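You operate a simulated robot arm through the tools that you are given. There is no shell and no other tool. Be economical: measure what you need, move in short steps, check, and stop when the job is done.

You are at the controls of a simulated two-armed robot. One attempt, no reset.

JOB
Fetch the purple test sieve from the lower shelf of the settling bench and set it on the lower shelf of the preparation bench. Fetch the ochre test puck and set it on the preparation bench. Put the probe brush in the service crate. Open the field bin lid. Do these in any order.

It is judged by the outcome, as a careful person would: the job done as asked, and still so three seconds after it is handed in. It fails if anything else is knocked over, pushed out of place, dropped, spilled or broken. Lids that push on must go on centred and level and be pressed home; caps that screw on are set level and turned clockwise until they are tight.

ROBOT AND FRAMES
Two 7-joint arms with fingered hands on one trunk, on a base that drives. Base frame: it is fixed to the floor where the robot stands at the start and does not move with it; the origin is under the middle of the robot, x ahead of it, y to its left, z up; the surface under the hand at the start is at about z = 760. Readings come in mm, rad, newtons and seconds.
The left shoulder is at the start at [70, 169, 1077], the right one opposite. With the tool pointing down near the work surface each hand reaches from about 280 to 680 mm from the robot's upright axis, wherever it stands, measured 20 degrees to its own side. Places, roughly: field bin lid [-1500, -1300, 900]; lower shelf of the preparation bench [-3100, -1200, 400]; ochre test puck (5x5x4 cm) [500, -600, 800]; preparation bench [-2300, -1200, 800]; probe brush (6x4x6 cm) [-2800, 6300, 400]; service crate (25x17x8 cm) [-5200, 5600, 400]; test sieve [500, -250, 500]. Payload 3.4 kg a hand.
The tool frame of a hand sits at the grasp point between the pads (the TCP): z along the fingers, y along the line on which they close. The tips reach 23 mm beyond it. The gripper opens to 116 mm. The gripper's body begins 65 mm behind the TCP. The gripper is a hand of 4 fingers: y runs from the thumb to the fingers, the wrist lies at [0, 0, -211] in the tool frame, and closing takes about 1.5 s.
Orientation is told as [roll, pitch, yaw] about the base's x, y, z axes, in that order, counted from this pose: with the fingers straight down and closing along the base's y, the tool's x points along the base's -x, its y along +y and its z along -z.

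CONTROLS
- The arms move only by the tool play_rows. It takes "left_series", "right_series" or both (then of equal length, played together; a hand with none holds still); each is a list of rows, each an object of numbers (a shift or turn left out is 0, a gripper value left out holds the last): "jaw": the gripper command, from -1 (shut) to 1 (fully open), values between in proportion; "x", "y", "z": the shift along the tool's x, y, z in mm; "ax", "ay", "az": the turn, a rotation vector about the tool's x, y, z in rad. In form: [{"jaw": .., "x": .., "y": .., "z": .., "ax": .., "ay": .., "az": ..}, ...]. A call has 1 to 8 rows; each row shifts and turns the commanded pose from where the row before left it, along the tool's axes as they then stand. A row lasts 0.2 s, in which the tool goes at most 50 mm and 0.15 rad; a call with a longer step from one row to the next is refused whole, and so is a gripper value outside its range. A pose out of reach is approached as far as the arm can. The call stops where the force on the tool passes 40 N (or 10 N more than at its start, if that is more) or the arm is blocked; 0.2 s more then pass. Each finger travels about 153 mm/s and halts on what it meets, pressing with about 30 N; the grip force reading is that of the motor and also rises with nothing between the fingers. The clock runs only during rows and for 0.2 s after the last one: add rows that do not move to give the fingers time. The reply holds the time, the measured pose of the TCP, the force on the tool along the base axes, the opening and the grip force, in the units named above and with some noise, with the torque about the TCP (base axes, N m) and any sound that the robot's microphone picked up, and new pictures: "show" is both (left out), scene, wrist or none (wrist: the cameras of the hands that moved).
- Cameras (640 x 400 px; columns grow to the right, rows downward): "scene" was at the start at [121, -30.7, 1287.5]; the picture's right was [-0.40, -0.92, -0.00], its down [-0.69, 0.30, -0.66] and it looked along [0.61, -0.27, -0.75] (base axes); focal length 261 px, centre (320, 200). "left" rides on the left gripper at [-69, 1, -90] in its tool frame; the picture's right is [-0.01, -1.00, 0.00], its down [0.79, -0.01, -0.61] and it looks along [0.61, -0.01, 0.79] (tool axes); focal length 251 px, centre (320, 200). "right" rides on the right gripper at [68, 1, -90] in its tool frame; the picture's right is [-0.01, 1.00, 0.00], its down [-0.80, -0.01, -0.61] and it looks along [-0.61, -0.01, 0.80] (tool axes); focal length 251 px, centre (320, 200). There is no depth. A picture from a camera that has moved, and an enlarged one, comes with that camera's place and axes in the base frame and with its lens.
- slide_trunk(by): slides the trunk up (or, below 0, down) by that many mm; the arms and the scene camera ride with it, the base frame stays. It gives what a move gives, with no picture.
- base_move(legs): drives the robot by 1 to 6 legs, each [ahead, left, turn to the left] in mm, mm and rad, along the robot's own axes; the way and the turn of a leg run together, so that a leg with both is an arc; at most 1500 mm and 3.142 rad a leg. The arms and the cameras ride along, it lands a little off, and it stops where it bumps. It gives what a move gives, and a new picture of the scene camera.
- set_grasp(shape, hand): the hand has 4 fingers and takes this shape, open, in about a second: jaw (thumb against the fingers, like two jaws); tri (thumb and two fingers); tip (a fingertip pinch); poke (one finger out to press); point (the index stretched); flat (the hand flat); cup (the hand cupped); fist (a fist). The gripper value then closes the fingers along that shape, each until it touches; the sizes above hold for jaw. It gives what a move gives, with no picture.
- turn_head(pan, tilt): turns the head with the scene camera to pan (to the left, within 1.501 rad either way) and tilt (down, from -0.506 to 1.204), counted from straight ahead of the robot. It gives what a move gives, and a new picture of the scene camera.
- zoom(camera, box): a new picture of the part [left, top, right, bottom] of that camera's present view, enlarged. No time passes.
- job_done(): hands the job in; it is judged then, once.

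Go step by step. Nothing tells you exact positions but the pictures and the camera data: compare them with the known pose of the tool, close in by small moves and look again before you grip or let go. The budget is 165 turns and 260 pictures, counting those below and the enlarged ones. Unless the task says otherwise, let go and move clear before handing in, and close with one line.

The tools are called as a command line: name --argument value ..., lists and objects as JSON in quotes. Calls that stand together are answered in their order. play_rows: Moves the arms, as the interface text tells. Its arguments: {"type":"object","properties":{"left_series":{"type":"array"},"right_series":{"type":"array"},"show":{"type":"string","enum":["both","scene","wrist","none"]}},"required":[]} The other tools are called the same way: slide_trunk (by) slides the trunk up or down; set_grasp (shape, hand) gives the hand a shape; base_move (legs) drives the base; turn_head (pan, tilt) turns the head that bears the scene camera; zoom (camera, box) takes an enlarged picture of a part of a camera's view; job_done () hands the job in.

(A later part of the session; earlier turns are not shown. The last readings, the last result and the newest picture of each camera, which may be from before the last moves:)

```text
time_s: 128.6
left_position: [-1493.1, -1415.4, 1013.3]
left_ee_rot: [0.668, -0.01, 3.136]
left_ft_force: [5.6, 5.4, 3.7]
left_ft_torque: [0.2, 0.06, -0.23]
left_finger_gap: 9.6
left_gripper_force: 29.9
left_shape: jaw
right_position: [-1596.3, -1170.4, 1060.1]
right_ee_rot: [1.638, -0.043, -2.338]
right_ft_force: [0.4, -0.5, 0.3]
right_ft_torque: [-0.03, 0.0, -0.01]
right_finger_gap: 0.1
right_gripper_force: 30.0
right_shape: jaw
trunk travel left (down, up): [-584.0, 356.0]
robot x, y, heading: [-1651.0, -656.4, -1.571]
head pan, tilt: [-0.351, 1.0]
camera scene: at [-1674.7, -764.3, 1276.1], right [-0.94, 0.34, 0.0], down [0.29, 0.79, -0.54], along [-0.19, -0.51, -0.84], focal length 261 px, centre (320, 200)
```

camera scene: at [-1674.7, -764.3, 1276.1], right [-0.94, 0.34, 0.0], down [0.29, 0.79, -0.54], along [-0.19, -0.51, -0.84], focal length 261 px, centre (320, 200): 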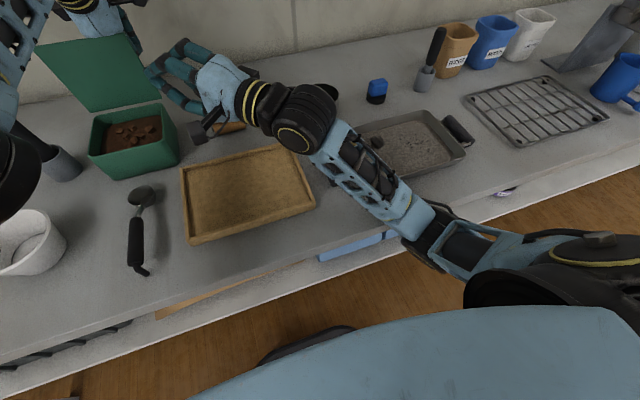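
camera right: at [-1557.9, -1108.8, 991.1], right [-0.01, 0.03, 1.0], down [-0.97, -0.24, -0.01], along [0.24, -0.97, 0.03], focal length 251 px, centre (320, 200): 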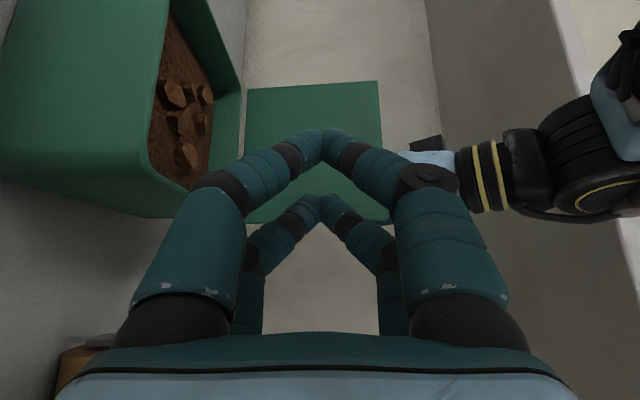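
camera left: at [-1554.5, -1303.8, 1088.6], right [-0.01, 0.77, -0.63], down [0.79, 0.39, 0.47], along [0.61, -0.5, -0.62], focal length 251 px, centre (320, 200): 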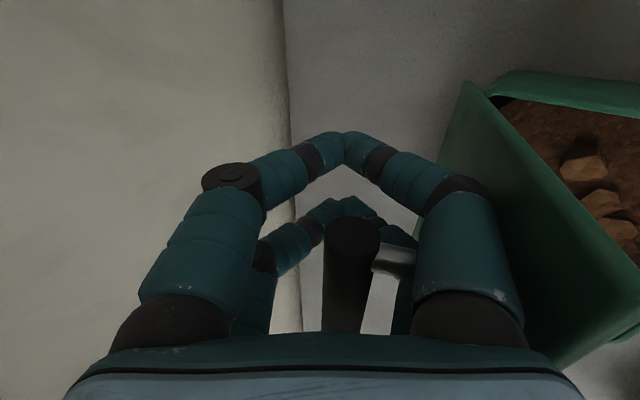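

The contact is easing. Lifting the right arm a bit more, then turning it to point forward.

play_rows --right_series '[{"z": -10, "y": 10}, {"z": -10, "y": 10}, {"z": -10, "y": 10}, {"z": -10, "y": 10}]' --show "none"

play_rows --right_series '[{"ay": -0.12}, {"ay": -0.12}, {"ay": -0.12}, {"ay": -0.12}, {"ay": -0.12}, {"ay": -0.12}, {}]' --show "scene"

```text
time_s: 129.6
left_position: [-1493.2, -1414.8, 1013.6]
left_ee_rot: [0.667, -0.011, 3.136]
left_ft_force: [7.1, 8.2, 1.7]
left_ft_torque: [0.04, 0.1, -0.16]
left_finger_gap: 9.8
left_gripper_force: 29.8
left_shape: jaw
right_position: [-1624.8, -1140.4, 1098.6]
right_ee_rot: [1.641, -0.043, -2.337]
right_ft_force: [0.4, -0.7, 0.0]
right_ft_torque: [0.0, 0.01, -0.01]
right_finger_gap: 0.0
right_gripper_force: 30.2
right_shape: jaw
trunk travel left (down, up): [-584.0, 356.0]
robot x, y, heading: [-1651.5, -653.8, -1.575]
head pan, tilt: [-0.351, 1.0]
```

```text
time_s: 131.4
left_position: [-1495.2, -1416.5, 1013.4]
left_ee_rot: [0.667, -0.007, 3.138]
left_ft_force: [3.5, 7.3, 0.6]
left_ft_torque: [-0.07, 0.07, -0.08]
left_finger_gap: 9.3
left_gripper_force: 29.9
left_shape: jaw
right_position: [-1645.7, -1152.7, 1078.8]
right_ee_rot: [1.664, -0.098, -3.104]
right_ft_force: [-0.1, -0.1, 0.0]
right_ft_torque: [0.01, 0.01, 0.02]
right_finger_gap: 0.2
right_gripper_force: 30.3
right_shape: jaw
trunk travel left (down, up): [-584.0, 356.0]
robot x, y, heading: [-1653.6, -649.9, -1.572]
head pan, tilt: [-0.351, 1.0]
stopped in row 7 (right hand): the arm was blocked; the commanded pose is now the measured one
camera scene: at [-1676.0, -765.1, 1276.3], right [-0.94, 0.34, 0.0], down [0.29, 0.79, -0.54], along [-0.19, -0.51, -0.84], focal length 261 px, centre (320, 200)
```

scene: 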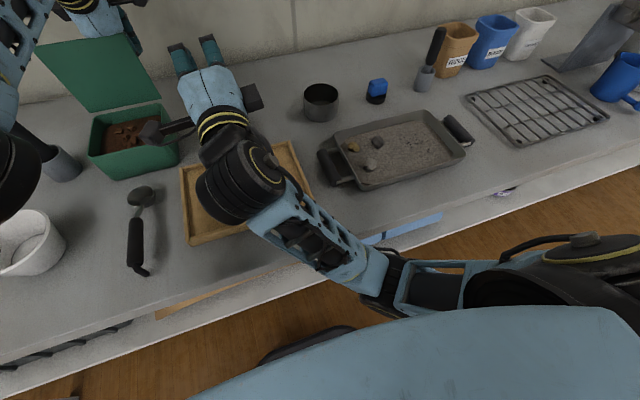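

New plan: bring the lid back to about 40° with the left hand, slip the right fingertips under the lid's front edge, release the left, and raise the lid from its inner side with the right alone. Backing the base in small steps.

base_move --legs '[[-40, 0, 0]]'

base_move --legs '[[-35, 0, 0]]'

play_rows --left_series '[{}]' --show "wrist"

```text
time_s: 132.3
left_position: [-1494.9, -1377.8, 1011.7]
left_ee_rot: [0.665, -0.011, 3.135]
left_ft_force: [1.4, 0.2, -0.5]
left_ft_torque: [-0.05, 0.04, -0.11]
left_finger_gap: 9.3
left_gripper_force: 30.1
left_shape: jaw
right_position: [-1643.9, -1114.7, 1077.3]
right_ee_rot: [1.662, -0.097, -3.103]
right_ft_force: [-0.2, 0.3, -0.6]
right_ft_torque: [0.01, 0.02, 0.01]
right_finger_gap: 0.1
right_gripper_force: 29.9
right_shape: jaw
trunk travel left (down, up): [-584.0, 356.0]
robot x, y, heading: [-1650.5, -612.9, -1.574]
head pan, tilt: [-0.351, 1.0]
camera scene: at [-1676.0, -727.9, 1276.0], right [-0.94, 0.34, 0.0], down [0.29, 0.79, -0.54], along [-0.19, -0.51, -0.84], focal length 261 px, centre (320, 200)
```

scene: 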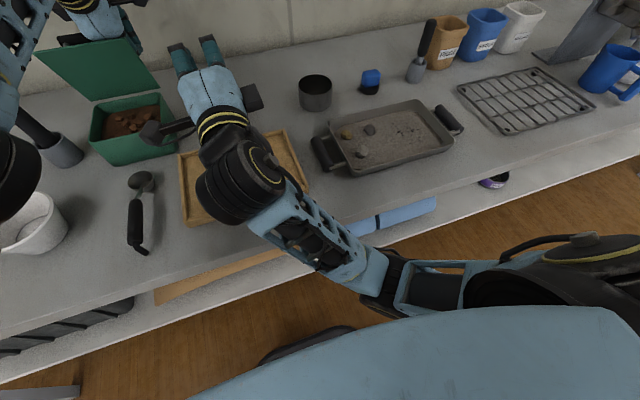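

```text
time_s: 133.2
left_position: [-1495.3, -1343.7, 1011.6]
left_ee_rot: [0.664, -0.01, 3.138]
left_ft_force: [1.6, -0.8, -0.5]
left_ft_torque: [-0.04, 0.03, -0.14]
left_finger_gap: 9.1
left_gripper_force: 30.1
left_shape: jaw
right_position: [-1644.3, -1081.1, 1076.0]
right_ee_rot: [1.659, -0.097, -3.106]
right_ft_force: [-0.1, -0.2, 0.6]
right_ft_torque: [0.01, -0.03, 0.01]
right_finger_gap: 0.1
right_gripper_force: 30.2
right_shape: jaw
trunk travel left (down, up): [-584.0, 356.0]
robot x, y, heading: [-1653.4, -578.2, -1.569]
head pan, tilt: [-0.351, 1.0]
camera scene: at [-1676.1, -693.4, 1276.0], right [-0.94, 0.34, 0.0], down [0.29, 0.79, -0.54], along [-0.19, -0.51, -0.84], focal length 261 px, centre (320, 200)
```

scene: 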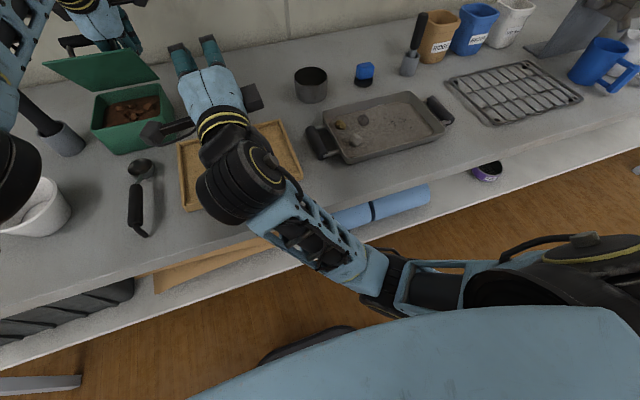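

```text
time_s: 133.6
left_position: [-1495.0, -1343.3, 1011.5]
left_ee_rot: [0.665, -0.008, 3.136]
left_ft_force: [1.5, 0.4, 0.5]
left_ft_torque: [0.02, 0.02, -0.06]
left_finger_gap: 9.2
left_gripper_force: 30.3
left_shape: jaw
right_position: [-1645.0, -1081.2, 1077.3]
right_ee_rot: [1.663, -0.097, -3.106]
right_ft_force: [-0.1, 0.8, -0.3]
right_ft_torque: [-0.01, 0.0, -0.01]
right_finger_gap: 0.1
right_gripper_force: 30.1
right_shape: jaw
trunk travel left (down, up): [-584.0, 356.0]
robot x, y, heading: [-1651.8, -579.8, -1.565]
head pan, tilt: [-0.351, 1.0]
camera left: at [-1562.6, -1288.0, 1083.6], right [-0.01, 0.79, -0.62], down [0.8, 0.38, 0.47], along [0.6, -0.49, -0.63], focal length 251 px, centre (320, 200)
```

left: 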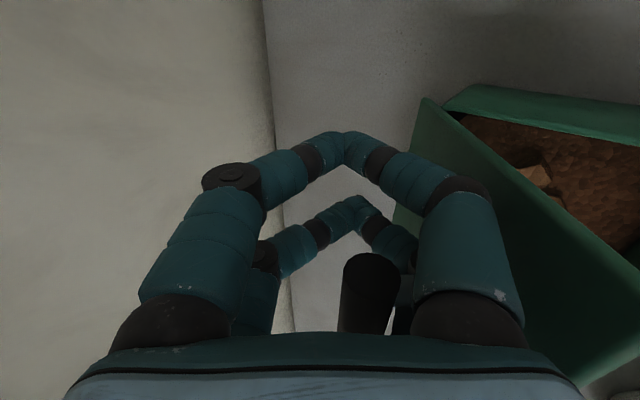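

The lid is about 55° and held. Bringing the right fingertips in under it.

play_rows --right_series '[{"x": 28, "y": -22, "z": 20, "ax": 0.05}, {"x": 28, "y": -22, "z": 20, "ax": 0.05}, {"x": 28, "y": -22, "z": 20}, {"x": 28, "y": -22, "z": 20}, {"x": 28, "y": -22, "z": 20}, {"x": 10, "y": -10, "z": 20}, {}]' --show "both"

```text
time_s: 134.2
left_position: [-1495.7, -1343.0, 1011.0]
left_ee_rot: [0.667, -0.009, 3.135]
left_ft_force: [0.9, 0.3, -0.1]
left_ft_torque: [0.01, 0.02, -0.07]
left_finger_gap: 9.3
left_gripper_force: 29.7
left_shape: jaw
right_position: [-1635.4, -1139.1, 983.8]
right_ee_rot: [1.574, -0.279, 3.111]
right_ft_force: [-0.7, 0.0, 0.1]
right_ft_torque: [0.01, -0.03, 0.03]
right_finger_gap: 0.0
right_gripper_force: 30.0
right_shape: jaw
trunk travel left (down, up): [-584.0, 356.0]
robot x, y, heading: [-1654.0, -575.8, -1.57]
head pan, tilt: [-0.351, 1.0]
stopped in row 3 (right hand): the arm was blocked; the commanded pose is now the measured one
camera scene: at [-1676.4, -692.8, 1276.1], right [-0.94, 0.34, 0.0], down [0.29, 0.79, -0.54], along [-0.19, -0.51, -0.84], focal length 261 px, centre (320, 200)
camera right: at [-1566.5, -1052.6, 964.7], right [0.27, -0.01, 0.96], down [-0.75, 0.63, 0.21], along [-0.61, -0.78, 0.16], focal length 251 px, centre (320, 200)
```

scene: 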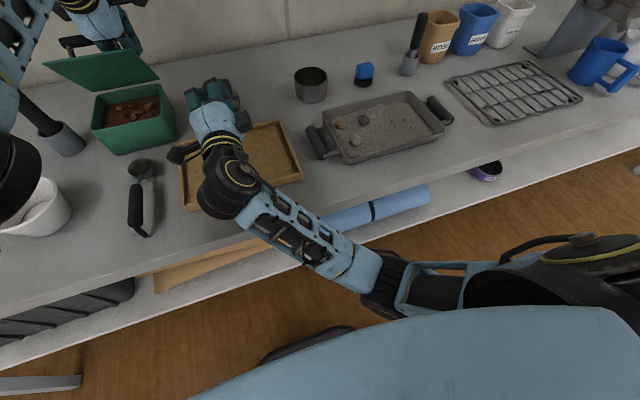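
right: 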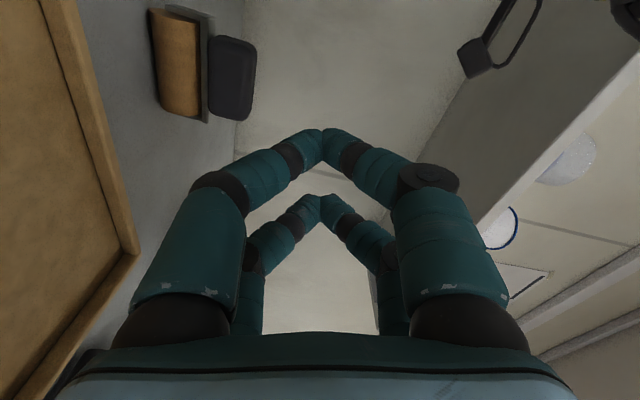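

The right arm folded its elbow inward and is blocked. I'll withdraw it and unroll the hand so the elbow swings back outward; a plain forward-pointing hand will do under a lid this far open.

play_rows --right_series '[{"z": -35, "y": 15}, {"z": -35, "y": 20}, {"z": -30, "y": 25}, {"y": 35, "az": -0.14}, {"y": 30, "az": -0.145}, {"az": -0.145}, {"az": -0.145}, {"az": -0.145}]' --show "none"

play_rows --right_series '[{"az": -0.145}, {"az": -0.145}, {"az": -0.145}, {"az": -0.145}, {"az": -0.145}, {"az": -0.12}, {}]' --show "scene"

```text
time_s: 135.1
left_position: [-1495.7, -1342.7, 1012.0]
left_ee_rot: [0.665, -0.009, 3.136]
left_ft_force: [1.4, 0.3, 0.4]
left_ft_torque: [-0.01, 0.03, -0.07]
left_finger_gap: 9.0
left_gripper_force: 29.6
left_shape: jaw
right_position: [-1635.0, -1049.8, 1001.4]
right_ee_rot: [1.588, -0.481, 3.078]
right_ft_force: [-0.8, 0.1, -0.3]
right_ft_torque: [-0.06, 0.01, 0.01]
right_finger_gap: 0.0
right_gripper_force: 29.9
right_shape: jaw
trunk travel left (down, up): [-584.0, 356.0]
robot x, y, heading: [-1651.1, -575.4, -1.572]
head pan, tilt: [-0.351, 1.0]
stopped in row 4 (right hand): the arm was blocked; the commanded pose is now the measured one
```

```text
time_s: 136.7
left_position: [-1494.9, -1343.2, 1011.3]
left_ee_rot: [0.665, -0.009, 3.136]
left_ft_force: [1.2, -0.1, 0.2]
left_ft_torque: [0.01, 0.03, -0.11]
left_finger_gap: 8.9
left_gripper_force: 30.2
left_shape: jaw
right_position: [-1635.2, -1047.6, 1002.7]
right_ee_rot: [1.621, -1.323, 3.036]
right_ft_force: [1.1, -0.8, -0.3]
right_ft_torque: [0.0, -0.03, -0.01]
right_finger_gap: 0.0
right_gripper_force: 30.0
right_shape: jaw
trunk travel left (down, up): [-584.0, 356.0]
robot x, y, heading: [-1652.5, -573.9, -1.571]
head pan, tilt: [-0.351, 1.0]
camera scene: at [-1676.2, -692.6, 1276.1], right [-0.94, 0.34, 0.0], down [0.29, 0.79, -0.54], along [-0.19, -0.51, -0.84], focal length 261 px, centre (320, 200)
```

scene: 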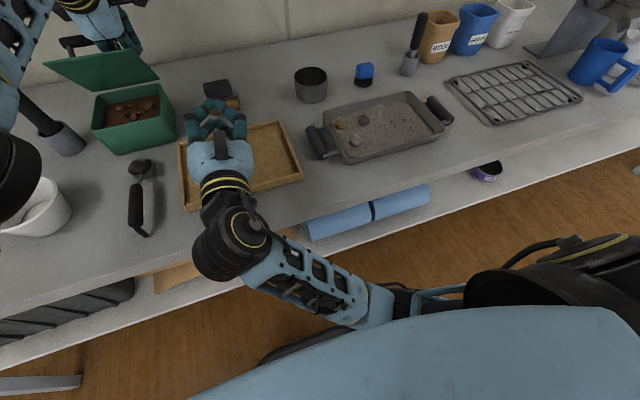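

play_rows --right_series '[{"ay": 0.145, "y": -25}, {"ay": 0.145, "y": -25}, {"ay": 0.145, "y": -25}, {"ay": 0.145, "y": -25}, {"ay": 0.145, "y": -25}, {"ay": 0.145, "y": -25}, {"ay": 0.145, "y": -25}, {"ay": 0.145, "y": -25}]' --show "scene"

```text
time_s: 138.2
left_position: [-1494.6, -1342.4, 1011.6]
left_ee_rot: [0.663, -0.008, 3.135]
left_ft_force: [1.0, -0.2, -0.2]
left_ft_torque: [-0.04, 0.01, -0.03]
left_finger_gap: 9.1
left_gripper_force: 30.0
left_shape: jaw
right_position: [-1841.8, -1054.8, 928.9]
right_ee_rot: [0.067, -0.664, -1.731]
right_ft_force: [0.1, 0.8, 0.0]
right_ft_torque: [0.03, 0.03, 0.04]
right_finger_gap: 0.0
right_gripper_force: 30.6
right_shape: jaw
right hand out of reach, approached as far as the arm can: row 7
trunk travel left (down, up): [-584.0, 356.0]
robot x, y, heading: [-1652.6, -577.4, -1.572]
head pan, tilt: [-0.351, 1.0]
stopped in row 7 (right hand): the arm was blocked; the commanded pose is now the measured one
camera scene: at [-1676.4, -692.7, 1276.1], right [-0.94, 0.34, 0.0], down [0.29, 0.79, -0.54], along [-0.19, -0.51, -0.84], focal length 261 px, centre (320, 200)
```

scene: 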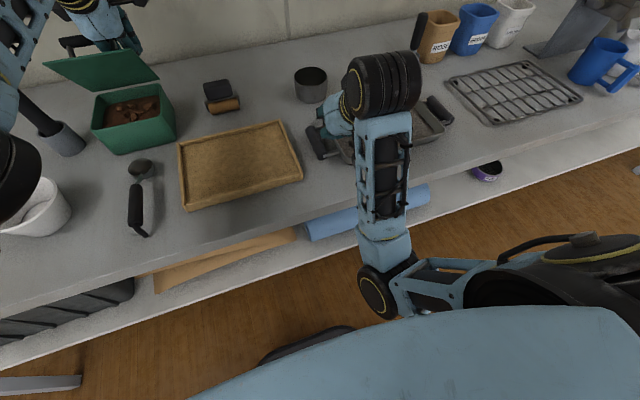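

play_rows --right_series '[{"x": -22, "z": -35}, {"x": -22, "z": -35}, {"x": -22, "z": -35, "y": -15}, {"x": -22, "z": -35, "y": -15}, {"x": -22, "z": -35, "y": -15}, {"x": -10, "z": -40}, {}]' --show "scene"

```text
time_s: 138.7
left_position: [-1494.8, -1343.7, 1012.2]
left_ee_rot: [0.664, -0.008, 3.136]
left_ft_force: [1.9, 0.0, 0.9]
left_ft_torque: [0.04, 0.01, -0.07]
left_finger_gap: 9.4
left_gripper_force: 30.2
left_shape: jaw
right_position: [-1892.0, -1059.6, 948.6]
right_ee_rot: [-0.143, -0.69, -1.669]
right_ft_force: [0.7, -0.6, 0.4]
right_ft_torque: [0.01, -0.01, 0.02]
right_finger_gap: 0.0
right_gripper_force: 29.8
right_shape: jaw
right hand out of reach, approached as far as the arm can: row 1, 2
trunk travel left (down, up): [-584.0, 356.0]
robot x, y, heading: [-1650.5, -581.3, -1.567]
head pan, tilt: [-0.351, 1.0]
stopped in row 2 (right hand): the arm was blocked; the commanded pose is now the measured one
camera scene: at [-1676.1, -692.8, 1276.1], right [-0.94, 0.34, 0.0], down [0.29, 0.79, -0.54], along [-0.19, -0.51, -0.84], focal length 261 px, centre (320, 200)
```

scene: 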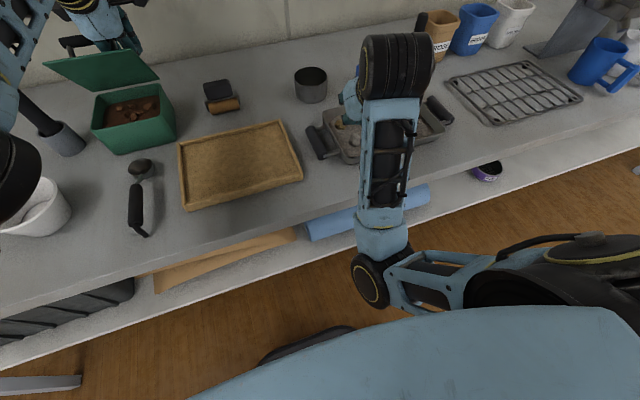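

play_rows --right_series '[{"ay": 0.1, "z": -10}, {"ay": 0.1, "z": -10}, {"ay": 0.1, "z": -10}, {"ay": 0.1, "z": -10}, {"ay": 0.1, "z": -10}, {"ay": 0.1, "z": -10}, {}]' --show "scene"

```text
time_s: 139.2
left_position: [-1496.3, -1343.7, 1011.7]
left_ee_rot: [0.664, -0.009, 3.137]
left_ft_force: [1.1, 0.2, -0.3]
left_ft_torque: [0.0, -0.02, -0.06]
left_finger_gap: 9.1
left_gripper_force: 30.1
left_shape: jaw
right_position: [-1937.7, -1063.1, 941.6]
right_ee_rot: [-0.281, -0.573, -1.678]
right_ft_force: [0.6, 0.0, -1.5]
right_ft_torque: [0.0, 0.01, -0.02]
right_finger_gap: 0.1
right_gripper_force: 30.4
right_shape: jaw
right hand out of reach, approached as far as the arm can: row 1, 2
trunk travel left (down, up): [-584.0, 356.0]
robot x, y, heading: [-1651.8, -575.0, -1.571]
head pan, tilt: [-0.351, 1.0]
stopped in row 2 (right hand): the arm was blocked; the commanded pose is now the measured one
camera scene: at [-1676.3, -693.0, 1276.1], right [-0.94, 0.34, 0.0], down [0.29, 0.79, -0.54], along [-0.19, -0.51, -0.84], focal length 261 px, centre (320, 200)
```

scene: 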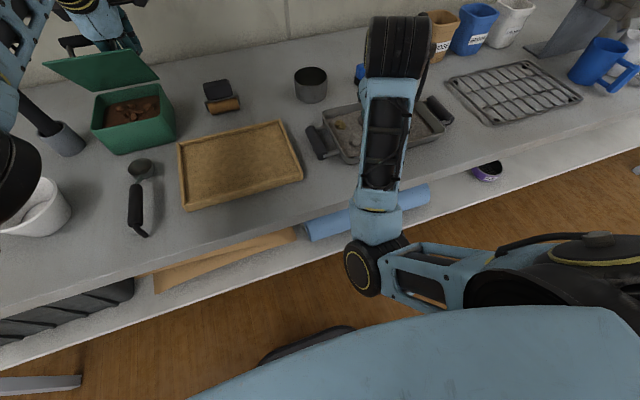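

play_rows --right_series '[{"z": -25}, {"z": -25}, {"z": -25}, {"z": -25}, {"z": -25}, {"z": -25}, {}]' --show "none"

```text
time_s: 141.0
left_position: [-1496.4, -1342.8, 1011.3]
left_ee_rot: [0.665, -0.008, 3.136]
left_ft_force: [0.6, -0.6, -0.4]
left_ft_torque: [-0.04, -0.01, -0.08]
left_finger_gap: 9.1
left_gripper_force: 30.3
left_shape: jaw
right_position: [-1965.1, -1046.2, 972.9]
right_ee_rot: [-0.4, -0.587, -1.677]
right_ft_force: [-0.2, -0.1, -0.7]
right_ft_torque: [0.01, -0.02, -0.04]
right_finger_gap: 0.0
right_gripper_force: 29.9
right_shape: jaw
right hand out of reach, approached as far as the arm can: row 2, 3, 4, 5, 6
trunk travel left (down, up): [-584.0, 356.0]
robot x, y, heading: [-1653.5, -580.7, -1.573]
head pan, tilt: [-0.351, 1.0]
stopped in row 7 (right hand): the arm was blocked; the commanded pose is now the measured one
```

The right arm is on an awkward elbow branch; I'll unwind its wrist by retracing the turns in free air while the left keeps holding the lid.

play_rows --right_series '[{"ay": -0.145}, {"ay": -0.145}, {"ay": -0.145}, {"ay": -0.145}, {"ay": -0.145}, {"ay": -0.145}, {"ay": -0.1}, {}]' --show "none"

play_rows --right_series '[{"az": 0.145}, {"az": 0.145}, {"az": 0.145}, {"az": 0.145}, {"az": 0.145}, {"az": 0.145}, {"az": 0.145}, {"az": 0.145}]' --show "none"

play_rows --right_series '[{"az": 0.145}, {"az": 0.145}, {"az": 0.12}, {"ay": 0.145, "z": -15}, {"ay": 0.145, "z": -15}, {"ay": 0.145, "z": -15}, {"ay": 0.145}, {"ay": 0.145}]' --show "scene"

```text
time_s: 142.8
left_position: [-1495.8, -1343.1, 1011.6]
left_ee_rot: [0.665, -0.007, 3.137]
left_ft_force: [2.7, -0.5, 0.3]
left_ft_torque: [-0.02, -0.02, -0.08]
left_finger_gap: 9.5
left_gripper_force: 30.6
left_shape: jaw
right_position: [-1961.4, -1063.1, 968.0]
right_ee_rot: [-1.644, -1.244, -0.253]
right_ft_force: [-1.3, -0.3, 0.1]
right_ft_torque: [-0.03, 0.0, 0.0]
right_finger_gap: 0.1
right_gripper_force: 29.8
right_shape: jaw
right hand out of reach, approached as far as the arm can: row 4, 5
trunk travel left (down, up): [-584.0, 356.0]
robot x, y, heading: [-1654.0, -577.6, -1.573]
head pan, tilt: [-0.351, 1.0]
```

```text
time_s: 144.6
left_position: [-1494.8, -1343.4, 1011.6]
left_ee_rot: [0.663, -0.009, 3.137]
left_ft_force: [1.7, -0.2, 0.6]
left_ft_torque: [-0.01, 0.02, -0.13]
left_finger_gap: 9.1
left_gripper_force: 29.9
left_shape: jaw
right_position: [-1961.7, -1063.6, 967.6]
right_ee_rot: [1.602, -0.732, 2.797]
right_ft_force: [-0.3, 0.0, -0.1]
right_ft_torque: [0.01, -0.03, 0.01]
right_finger_gap: 0.0
right_gripper_force: 30.0
right_shape: jaw
trunk travel left (down, up): [-584.0, 356.0]
robot x, y, heading: [-1651.4, -577.9, -1.569]
head pan, tilt: [-0.351, 1.0]
```

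```text
time_s: 146.4
left_position: [-1495.3, -1342.3, 1012.6]
left_ee_rot: [0.666, -0.009, 3.136]
left_ft_force: [1.9, 0.5, 0.3]
left_ft_torque: [0.01, 0.0, -0.04]
left_finger_gap: 9.0
left_gripper_force: 30.2
left_shape: jaw
right_position: [-1961.4, -1049.4, 954.3]
right_ee_rot: [1.369, -0.259, -2.715]
right_ft_force: [-0.4, -0.4, -0.2]
right_ft_torque: [0.02, -0.05, 0.0]
right_finger_gap: 0.0
right_gripper_force: 29.6
right_shape: jaw
right hand out of reach, approached as far as the arm can: row 4, 5, 6
trunk travel left (down, up): [-584.0, 356.0]
robot x, y, heading: [-1649.7, -580.3, -1.57]
head pan, tilt: [-0.351, 1.0]
camera scene: at [-1676.6, -692.7, 1276.1], right [-0.94, 0.34, 0.0], down [0.29, 0.79, -0.54], along [-0.19, -0.51, -0.84], focal length 261 px, centre (320, 200)
```

scene: 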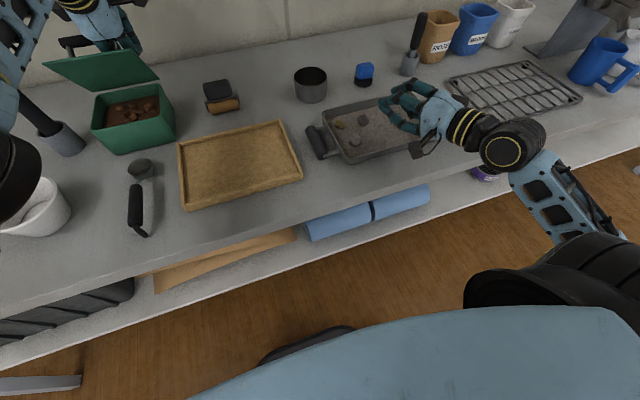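

The elbow is back outside. Raising the hand and turning it to point down, then squaring it.

play_rows --right_series '[{"y": 40}, {"y": 40}, {"y": 20, "ax": 0.145}, {"ax": 0.145}, {"ax": 0.145}, {"ax": 0.145}, {"ax": 0.145}, {"ax": 0.145}]' --show "none"

play_rows --right_series '[{"ax": 0.145}, {"ax": 0.145}, {"ax": 0.145}, {"ax": 0.06}, {}]' --show "scene"

```text
time_s: 148.2
left_position: [-1494.6, -1342.5, 1010.6]
left_ee_rot: [0.664, -0.009, 3.137]
left_ft_force: [0.4, 0.2, 0.3]
left_ft_torque: [0.03, -0.01, -0.05]
left_finger_gap: 8.8
left_gripper_force: 30.0
left_shape: jaw
right_position: [-1929.3, -1058.0, 1048.1]
right_ee_rot: [0.494, -0.256, -2.717]
right_ft_force: [0.5, 0.3, 0.4]
right_ft_torque: [0.02, -0.01, -0.04]
right_finger_gap: 0.0
right_gripper_force: 29.9
right_shape: jaw
trunk travel left (down, up): [-584.0, 356.0]
robot x, y, heading: [-1650.5, -576.7, -1.575]
head pan, tilt: [-0.351, 1.0]
```

```text
time_s: 149.4
left_position: [-1495.5, -1343.2, 1011.6]
left_ee_rot: [0.665, -0.01, 3.137]
left_ft_force: [1.6, 0.3, 0.2]
left_ft_torque: [0.02, -0.02, -0.05]
left_finger_gap: 9.3
left_gripper_force: 29.5
left_shape: jaw
right_position: [-1929.9, -1058.2, 1047.5]
right_ee_rot: [0.001, -0.256, -2.717]
right_ft_force: [-0.8, 0.1, 0.6]
right_ft_torque: [0.0, -0.02, -0.02]
right_finger_gap: 0.0
right_gripper_force: 30.0
right_shape: jaw
trunk travel left (down, up): [-584.0, 356.0]
robot x, y, heading: [-1653.3, -579.3, -1.571]
head pan, tilt: [-0.351, 1.0]
camera scene: at [-1676.3, -692.8, 1276.1], right [-0.94, 0.34, 0.0], down [0.29, 0.79, -0.54], along [-0.19, -0.51, -0.84], focal length 261 px, centre (320, 200)
```

scene: 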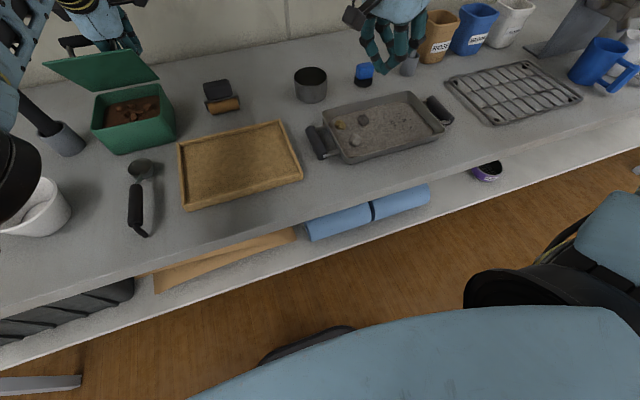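

play_rows --right_series '[{"az": -0.145}, {"az": -0.145}, {"az": -0.145}, {"az": -0.145}, {"az": -0.145}, {"az": -0.145}, {"az": -0.145}, {"az": -0.13}]' --show "none"

```text
time_s: 151.2
left_position: [-1495.1, -1342.7, 1011.8]
left_ee_rot: [0.664, -0.006, 3.137]
left_ft_force: [2.0, -0.2, 0.2]
left_ft_torque: [-0.05, 0.03, -0.11]
left_finger_gap: 9.2
left_gripper_force: 30.3
left_shape: jaw
right_position: [-1930.1, -1057.4, 1047.0]
right_ee_rot: [-0.235, -0.107, -1.556]
right_ft_force: [0.0, -0.5, 0.2]
right_ft_torque: [-0.01, 0.02, 0.0]
right_finger_gap: 0.1
right_gripper_force: 30.1
right_shape: jaw
trunk travel left (down, up): [-584.0, 356.0]
robot x, y, heading: [-1653.8, -574.9, -1.572]
head pan, tilt: [-0.351, 1.0]
```

play_rows --right_series '[{"ax": -0.12, "y": 20}, {"ax": -0.115, "y": 20}, {"ay": -0.145, "y": 25}, {"ay": -0.145, "y": 25}, {"ay": -0.145, "y": 25}, {"ay": -0.145, "y": 25}, {"ay": -0.145, "y": 25}, {"ay": -0.145, "y": 25}]' --show "none"

play_rows --right_series '[{"ay": -0.145, "y": 30}, {"ay": -0.145, "y": 35}, {"y": 40}, {"y": 40}, {"y": 40}, {}]' --show "both"

```text
time_s: 153.0
left_position: [-1495.4, -1344.4, 1011.4]
left_ee_rot: [0.664, -0.009, 3.137]
left_ft_force: [1.3, 0.2, 0.0]
left_ft_torque: [-0.03, 0.03, -0.06]
left_finger_gap: 8.9
left_gripper_force: 29.8
left_shape: jaw
right_position: [-1740.4, -1056.4, 1040.6]
right_ee_rot: [0.0, -0.977, -1.561]
right_ft_force: [0.1, 0.3, -1.1]
right_ft_torque: [0.04, -0.01, -0.01]
right_finger_gap: 0.2
right_gripper_force: 29.8
right_shape: jaw
trunk travel left (down, up): [-584.0, 356.0]
robot x, y, heading: [-1653.0, -575.6, -1.571]
head pan, tilt: [-0.351, 1.0]
```

```text
time_s: 154.4
left_position: [-1494.7, -1342.8, 1012.0]
left_ee_rot: [0.665, -0.007, 3.136]
left_ft_force: [1.5, 0.3, -0.7]
left_ft_torque: [-0.04, 0.04, -0.09]
left_finger_gap: 8.9
left_gripper_force: 30.1
left_shape: jaw
right_position: [-1709.9, -1061.1, 1061.4]
right_ee_rot: [0.004, -1.266, -1.56]
right_ft_force: [-0.2, 0.1, 1.1]
right_ft_torque: [-0.02, -0.01, 0.0]
right_finger_gap: 0.0
right_gripper_force: 29.6
right_shape: jaw
right hand out of reach, approached as far as the arm can: row 2, 3, 4, 5
trunk travel left (down, up): [-584.0, 356.0]
robot x, y, heading: [-1649.8, -575.2, -1.568]
head pan, tilt: [-0.351, 1.0]
camera scene: at [-1676.4, -692.6, 1276.1], right [-0.94, 0.34, 0.0], down [0.29, 0.79, -0.54], along [-0.19, -0.51, -0.84], focal length 261 px, centre (320, 200)
camera right: at [-1710.1, -954.5, 1023.8], right [1.0, 0.01, 0.01], down [-0.01, 0.34, 0.94], along [0.01, -0.94, 0.34], focal length 251 px, centre (320, 200)
```

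scene: 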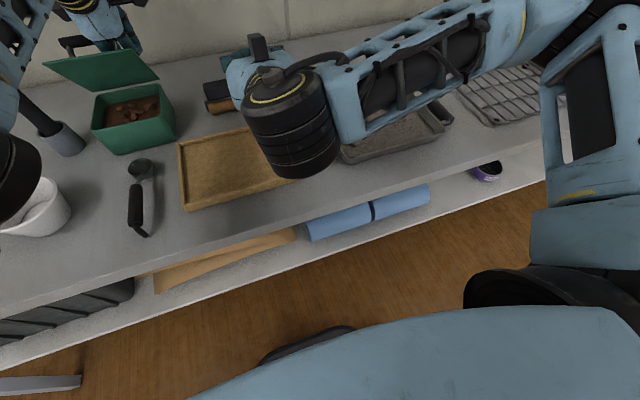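
right: 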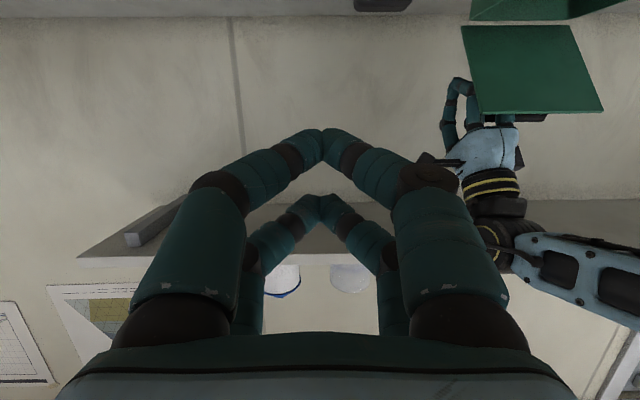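

play_rows --right_series '[{"ax": -0.12, "x": 15}, {"ax": -0.12, "x": 15}, {"ax": -0.12, "y": 20, "x": 15}, {"ax": -0.12, "y": 30, "x": 15}, {"ax": -0.1, "y": 30, "z": 20}, {"y": 30, "z": 25}, {}]' --show "scene"

```text
time_s: 156.0
left_position: [-1495.0, -1342.3, 1012.1]
left_ee_rot: [0.665, -0.009, 3.137]
left_ft_force: [0.6, -0.5, -0.1]
left_ft_torque: [0.01, 0.0, -0.09]
left_finger_gap: 9.2
left_gripper_force: 29.8
left_shape: jaw
right_position: [-1610.0, -1033.5, 1011.1]
right_ee_rot: [0.58, -1.268, -1.559]
right_ft_force: [-1.1, -0.4, -0.4]
right_ft_torque: [-0.02, -0.02, 0.01]
right_finger_gap: 0.0
right_gripper_force: 29.9
right_shape: jaw
right hand out of reach, approached as far as the arm can: row 6
trunk travel left (down, up): [-584.0, 356.0]
robot x, y, heading: [-1650.5, -579.0, -1.572]
head pan, tilt: [-0.351, 1.0]
camera scene: at [-1676.0, -692.7, 1276.1], right [-0.94, 0.34, 0.0], down [0.29, 0.79, -0.54], along [-0.19, -0.51, -0.84], focal length 261 px, centre (320, 200)
```

scene: 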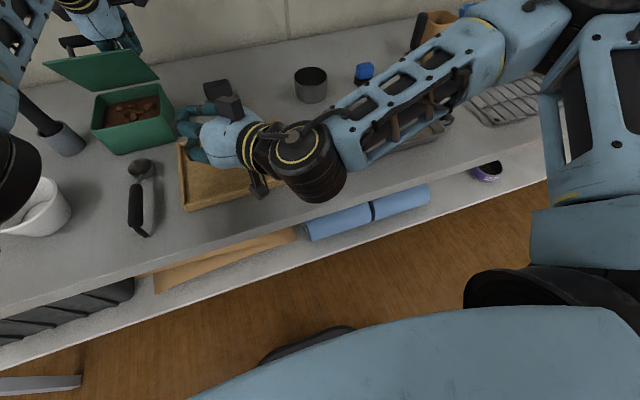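

play_rows --right_series '[{"z": 45, "x": -3}, {"z": 45, "x": -3}, {"z": 45, "x": -3}, {}]' --show "both"

```text
time_s: 157.0
left_position: [-1495.3, -1342.5, 1012.4]
left_ee_rot: [0.665, -0.007, 3.137]
left_ft_force: [1.9, -0.8, -0.2]
left_ft_torque: [0.0, 0.02, -0.09]
left_finger_gap: 8.9
left_gripper_force: 30.4
left_shape: jaw
right_position: [-1619.9, -1124.6, 1017.1]
right_ee_rot: [0.581, -1.266, -1.558]
right_ft_force: [0.0, -0.4, 0.0]
right_ft_torque: [-0.01, -0.01, 0.02]
right_finger_gap: 0.2
right_gripper_force: 29.5
right_shape: jaw
right hand out of reach, approached as far as the arm can: row 1, 2, 3
trunk travel left (down, up): [-584.0, 356.0]
robot x, y, heading: [-1651.2, -577.3, -1.565]
head pan, tilt: [-0.351, 1.0]
camera scene: at [-1676.3, -692.6, 1276.1], right [-0.94, 0.34, 0.0], down [0.29, 0.79, -0.54], along [-0.19, -0.51, -0.84], focal length 261 px, centre (320, 200)
camera right: at [-1669.1, -1032.6, 973.6], right [0.83, 0.53, 0.17], down [-0.34, 0.24, 0.91], along [0.44, -0.81, 0.38], focal length 251 px, centre (320, 200)
```

scene: 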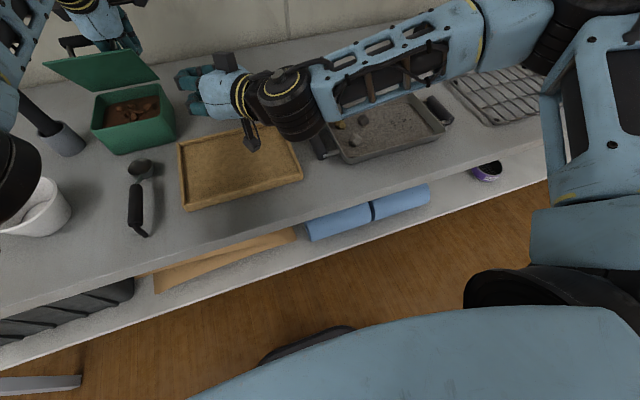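
right: 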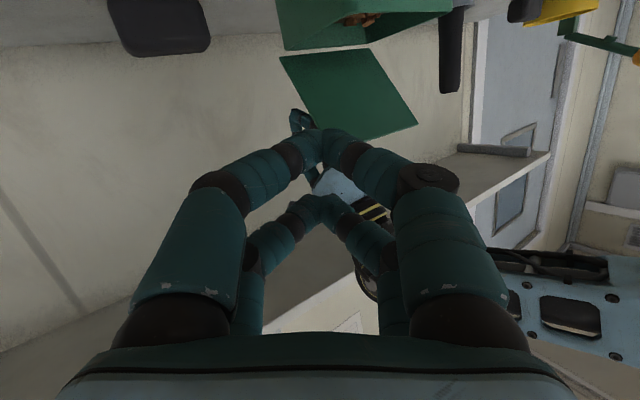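

play_rows --right_series '[{"ax": -0.12}, {"ax": -0.12}, {"ax": -0.12, "x": 15}, {"ax": -0.12, "x": 15, "z": 15}, {"z": 30, "x": 10}, {"z": 30, "x": 10}, {}]' --show "both"

```text
time_s: 158.6
left_position: [-1494.9, -1343.3, 1012.3]
left_ee_rot: [0.664, -0.008, 3.136]
left_ft_force: [2.1, -0.9, -0.6]
left_ft_torque: [-0.06, 0.04, -0.1]
left_finger_gap: 9.1
left_gripper_force: 30.3
left_shape: jaw
right_position: [-1608.2, -1120.5, 985.3]
right_ee_rot: [1.063, -1.269, -1.56]
right_ft_force: [-0.2, 0.3, 0.3]
right_ft_torque: [-0.03, 0.01, -0.02]
right_finger_gap: 0.0
right_gripper_force: 29.5
right_shape: jaw
right hand out of reach, approached as far as the arm can: row 5, 6
trunk travel left (down, up): [-584.0, 356.0]
robot x, y, heading: [-1651.8, -580.3, -1.571]
head pan, tilt: [-0.351, 1.0]
camera scene: at [-1676.4, -692.8, 1276.1], right [-0.94, 0.34, 0.0], down [0.29, 0.79, -0.54], along [-0.19, -0.51, -0.84], focal length 261 px, centre (320, 200)
camera right: at [-1686.3, -1059.4, 933.1], right [0.48, 0.84, 0.27], down [-0.53, 0.03, 0.85], along [0.7, -0.55, 0.46], focal length 251 px, centre (320, 200)
```

scene: 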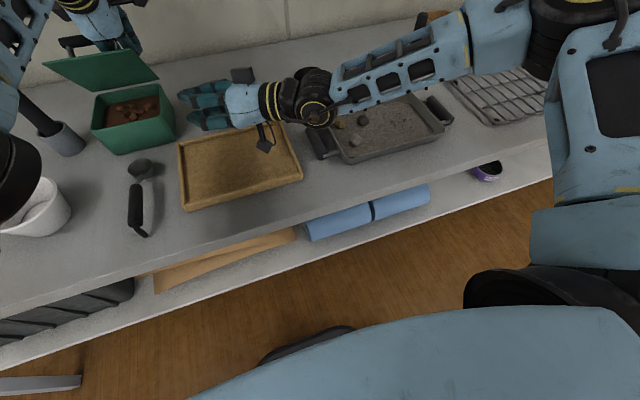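
right: 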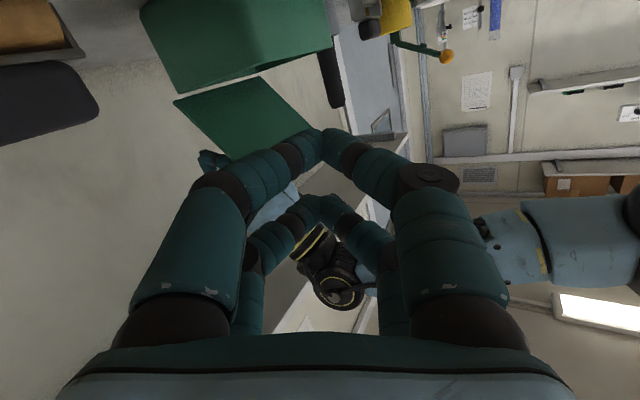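

The right arm can't get far enough left from here. I'll ease the lid closed with the left hand, free it, shift the robot left so both hands can work, and repeat with that setup.

play_rows --right_series '[{"z": -40}, {"z": -40}, {"z": -40}, {}, {}, {}, {}, {}]' --left_series '[{"y": -9.1, "z": -2.7}, {"y": -9.1, "z": -2.8}, {"y": -9.4, "z": -1.1}, {"y": -9.5, "z": -1.1}, {"y": -9.5, "z": 0.5}, {"y": -9.5, "z": 0.5}, {"y": -9.2, "z": 2.1}, {"y": -9.3, "z": 2.2}]' --show "wrist"

```text
time_s: 160.4
left_position: [-1493.8, -1282.7, 969.4]
left_ee_rot: [0.669, -0.01, 3.136]
left_ft_force: [2.6, -11.1, 11.9]
left_ft_torque: [-1.02, -0.18, -0.29]
left_finger_gap: 8.9
left_gripper_force: 30.3
left_shape: jaw
right_position: [-1713.3, -1068.4, 1002.1]
right_ee_rot: [1.062, -1.268, -1.56]
right_ft_force: [0.6, -0.1, -0.1]
right_ft_torque: [0.0, 0.03, 0.0]
right_finger_gap: 0.0
right_gripper_force: 30.4
right_shape: jaw
trunk travel left (down, up): [-584.0, 356.0]
robot x, y, heading: [-1652.6, -577.1, -1.574]
head pan, tilt: [-0.351, 1.0]
camera right: at [-1791.9, -1005.9, 950.5], right [0.48, 0.84, 0.27], down [-0.53, 0.03, 0.84], along [0.7, -0.55, 0.46], focal length 251 px, centre (320, 200)
camera left: at [-1562.7, -1227.6, 1041.1], right [-0.01, 0.78, -0.62], down [0.8, 0.38, 0.46], along [0.6, -0.49, -0.63], focal length 251 px, centre (320, 200)
```

right: 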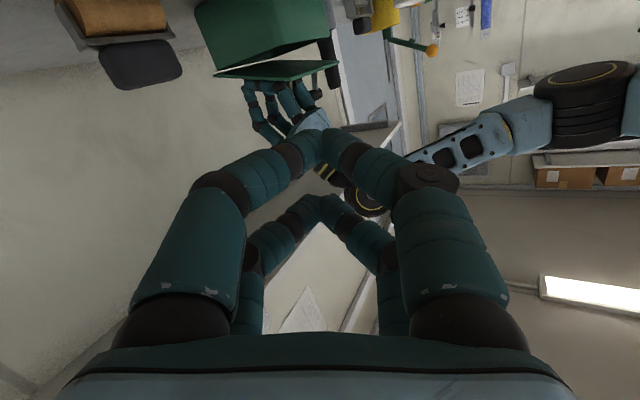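
left: 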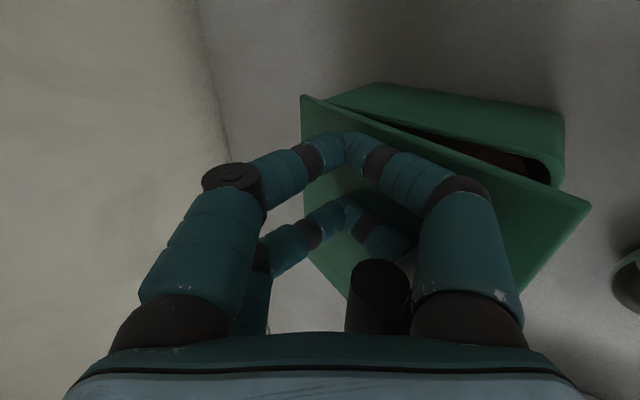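

play_rows --left_series '[{"jaw": -0.7, "y": 2}, {"jaw": -0.5, "y": 3}, {"jaw": -0.3, "y": 3}, {}, {"z": -25}, {"z": -35}, {"z": -40}, {"z": -40}]' --show "wrist"

```text
time_s: 162.2
left_position: [-1494.2, -1200.4, 1083.1]
left_ee_rot: [0.667, -0.008, 3.137]
left_ft_force: [0.4, -0.7, -0.1]
left_ft_torque: [0.01, 0.01, -0.04]
left_finger_gap: 40.5
left_gripper_force: 0.0
left_shape: jaw
right_position: [-1714.1, -1067.2, 1003.2]
right_ee_rot: [1.065, -1.267, -1.562]
right_ft_force: [1.2, -0.6, -0.7]
right_ft_torque: [0.01, -0.01, -0.01]
right_finger_gap: 0.1
right_gripper_force: 29.7
right_shape: jaw
trunk travel left (down, up): [-584.0, 356.0]
robot x, y, heading: [-1651.4, -574.9, -1.573]
head pan, tilt: [-0.351, 1.0]
camera left: at [-1562.0, -1145.5, 1155.6], right [-0.01, 0.79, -0.62], down [0.8, 0.38, 0.47], along [0.6, -0.49, -0.63], focal length 251 px, centre (320, 200)
```

left: 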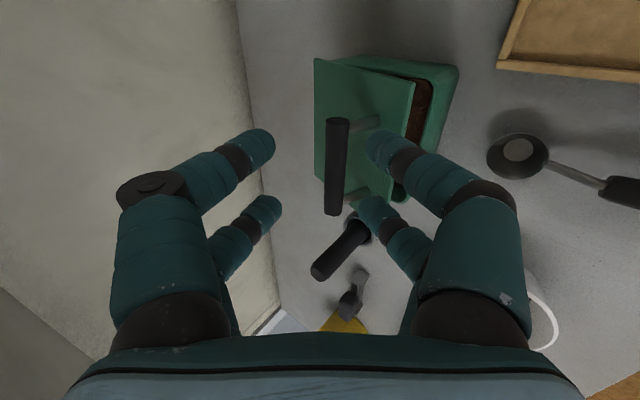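

Useful: the hinge holds the lid where it's left (about 20° open now) and the left hand is free of it. So I can simply slip the left fingers, closed, under the front edge and push the lid up from inside.

play_rows --left_series '[{"y": -28, "z": -22, "x": 17, "jaw": -1}, {"y": -28, "z": -22, "x": 17}, {"ax": -0.135}, {"ax": -0.135}, {"y": -32, "z": 31}, {"y": -32, "z": 31}, {"y": -31, "z": 31}, {}]' --show "wrist"

turn_head --pan 0.3 --tilt 0.6

```text
time_s: 164.0
left_position: [-1460.9, -1149.5, 950.7]
left_ee_rot: [0.936, -0.008, 3.135]
left_ft_force: [0.5, 0.4, 0.4]
left_ft_torque: [-0.02, -0.02, -0.01]
left_finger_gap: 0.1
left_gripper_force: 29.9
left_shape: jaw
right_position: [-1713.8, -1066.6, 1003.5]
right_ee_rot: [1.064, -1.268, -1.562]
right_ft_force: [-0.7, -0.4, 0.8]
right_ft_torque: [0.01, 0.0, -0.01]
right_finger_gap: 0.0
right_gripper_force: 29.6
right_shape: jaw
trunk travel left (down, up): [-584.0, 356.0]
robot x, y, heading: [-1654.2, -577.1, -1.569]
head pan, tilt: [-0.351, 1.0]
camera left: at [-1529.2, -1077.8, 1005.3], right [-0.01, 0.59, -0.8], down [0.8, 0.49, 0.35], along [0.6, -0.64, -0.48], focal length 251 px, centre (320, 200)
```

left: 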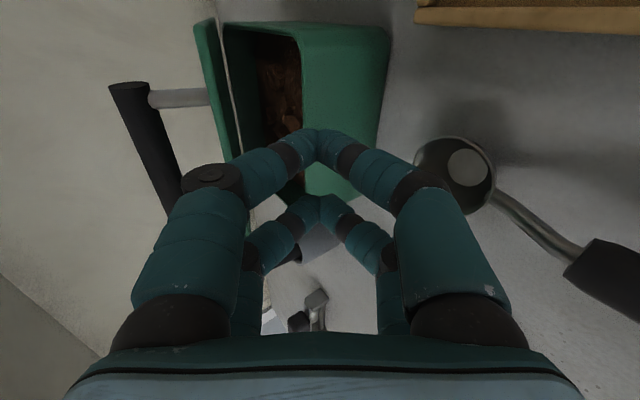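

```text
time_s: 165.0
left_position: [-1461.9, -1151.0, 950.7]
left_ee_rot: [0.936, -0.009, 3.137]
left_ft_force: [-0.7, 0.3, -0.1]
left_ft_torque: [0.01, -0.01, 0.03]
left_finger_gap: 0.2
left_gripper_force: 30.1
left_shape: jaw
right_position: [-1715.2, -1067.3, 1003.0]
right_ee_rot: [1.063, -1.266, -1.561]
right_ft_force: [0.9, -0.5, 0.6]
right_ft_torque: [-0.01, 0.0, 0.01]
right_finger_gap: 0.0
right_gripper_force: 29.9
right_shape: jaw
trunk travel left (down, up): [-584.0, 356.0]
robot x, y, heading: [-1651.6, -578.2, -1.572]
head pan, tilt: [0.3, 0.6]
camera scene: at [-1626.7, -711.6, 1308.1], right [-0.96, -0.3, 0.0], down [-0.17, 0.54, -0.82], along [0.24, -0.79, -0.57], focal length 261 px, centre (320, 200)
```

scene: 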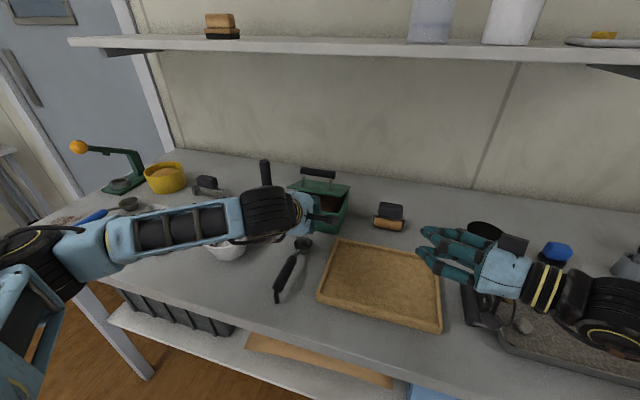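

play_rows --left_series '[{"y": 23, "z": 26}, {"y": 23, "z": 26}, {}]' --show "wrist"

```text
time_s: 165.8
left_position: [-1461.0, -1219.1, 955.5]
left_ee_rot: [0.935, -0.008, 3.136]
left_ft_force: [-0.5, 0.5, -0.5]
left_ft_torque: [0.04, 0.01, 0.0]
left_finger_gap: 0.0
left_gripper_force: 30.3
left_shape: jaw
right_position: [-1714.5, -1067.0, 1003.1]
right_ee_rot: [1.062, -1.268, -1.561]
right_ft_force: [0.2, 1.2, -0.9]
right_ft_torque: [0.0, -0.01, -0.01]
right_finger_gap: 0.1
right_gripper_force: 29.8
right_shape: jaw
trunk travel left (down, up): [-584.0, 356.0]
robot x, y, heading: [-1650.9, -575.5, -1.569]
head pan, tilt: [0.3, 0.6]
camera left: at [-1528.8, -1147.4, 1011.0], right [-0.01, 0.59, -0.8], down [0.8, 0.49, 0.35], along [0.6, -0.64, -0.48], focal length 251 px, centre (320, 200)
```

left: 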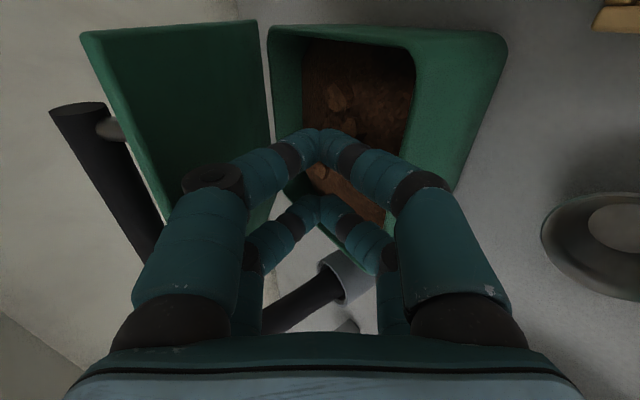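

Fingers are now between lid and box. Lifting and pushing the lid back from inside.

play_rows --left_series '[{"y": 25, "z": -3}, {"y": 24, "z": -3}, {"y": 22, "z": 5}, {"y": 21, "z": 5}, {"y": 13, "z": 15}, {"y": 13, "z": 15}, {}]' --show "both"

```text
time_s: 167.4
left_position: [-1460.9, -1311.3, 1035.2]
left_ee_rot: [0.938, -0.008, 3.135]
left_ft_force: [-0.2, 25.7, -2.9]
left_ft_torque: [0.21, -0.03, -0.31]
left_finger_gap: 0.0
left_gripper_force: 29.8
left_shape: jaw
right_position: [-1712.8, -1063.7, 1004.3]
right_ee_rot: [1.063, -1.275, -1.561]
right_ft_force: [0.2, -0.4, 0.1]
right_ft_torque: [-0.04, -0.01, 0.02]
right_finger_gap: 0.0
right_gripper_force: 29.8
right_shape: jaw
trunk travel left (down, up): [-584.0, 356.0]
robot x, y, heading: [-1654.3, -576.5, -1.568]
head pan, tilt: [0.3, 0.6]
camera scene: at [-1626.3, -704.7, 1308.8], right [-0.95, -0.3, 0.0], down [-0.17, 0.54, -0.83], along [0.24, -0.79, -0.56], focal length 261 px, centre (320, 200)
camera left: at [-1528.7, -1238.8, 1089.7], right [-0.01, 0.59, -0.81], down [0.8, 0.49, 0.35], along [0.6, -0.64, -0.48], focal length 251 px, centre (320, 200)
```

scene: 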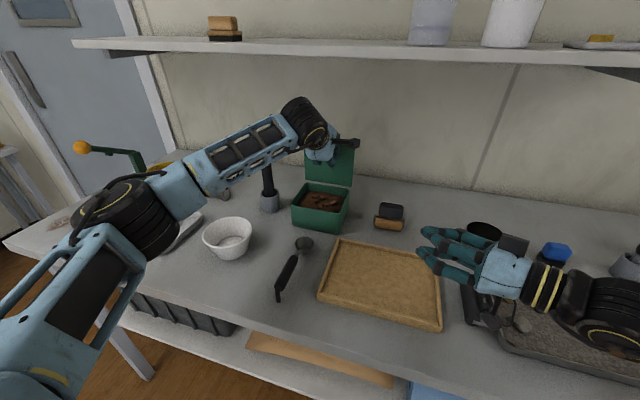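
left: 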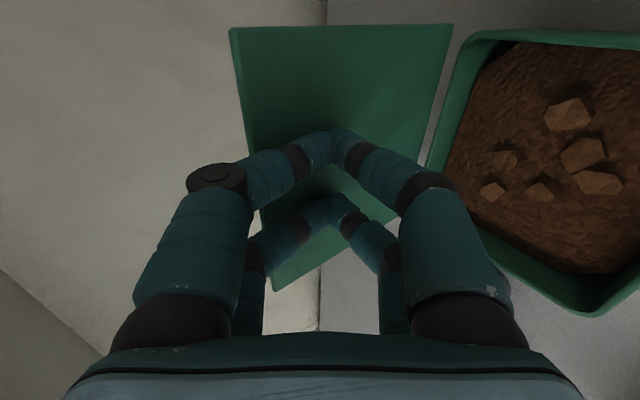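

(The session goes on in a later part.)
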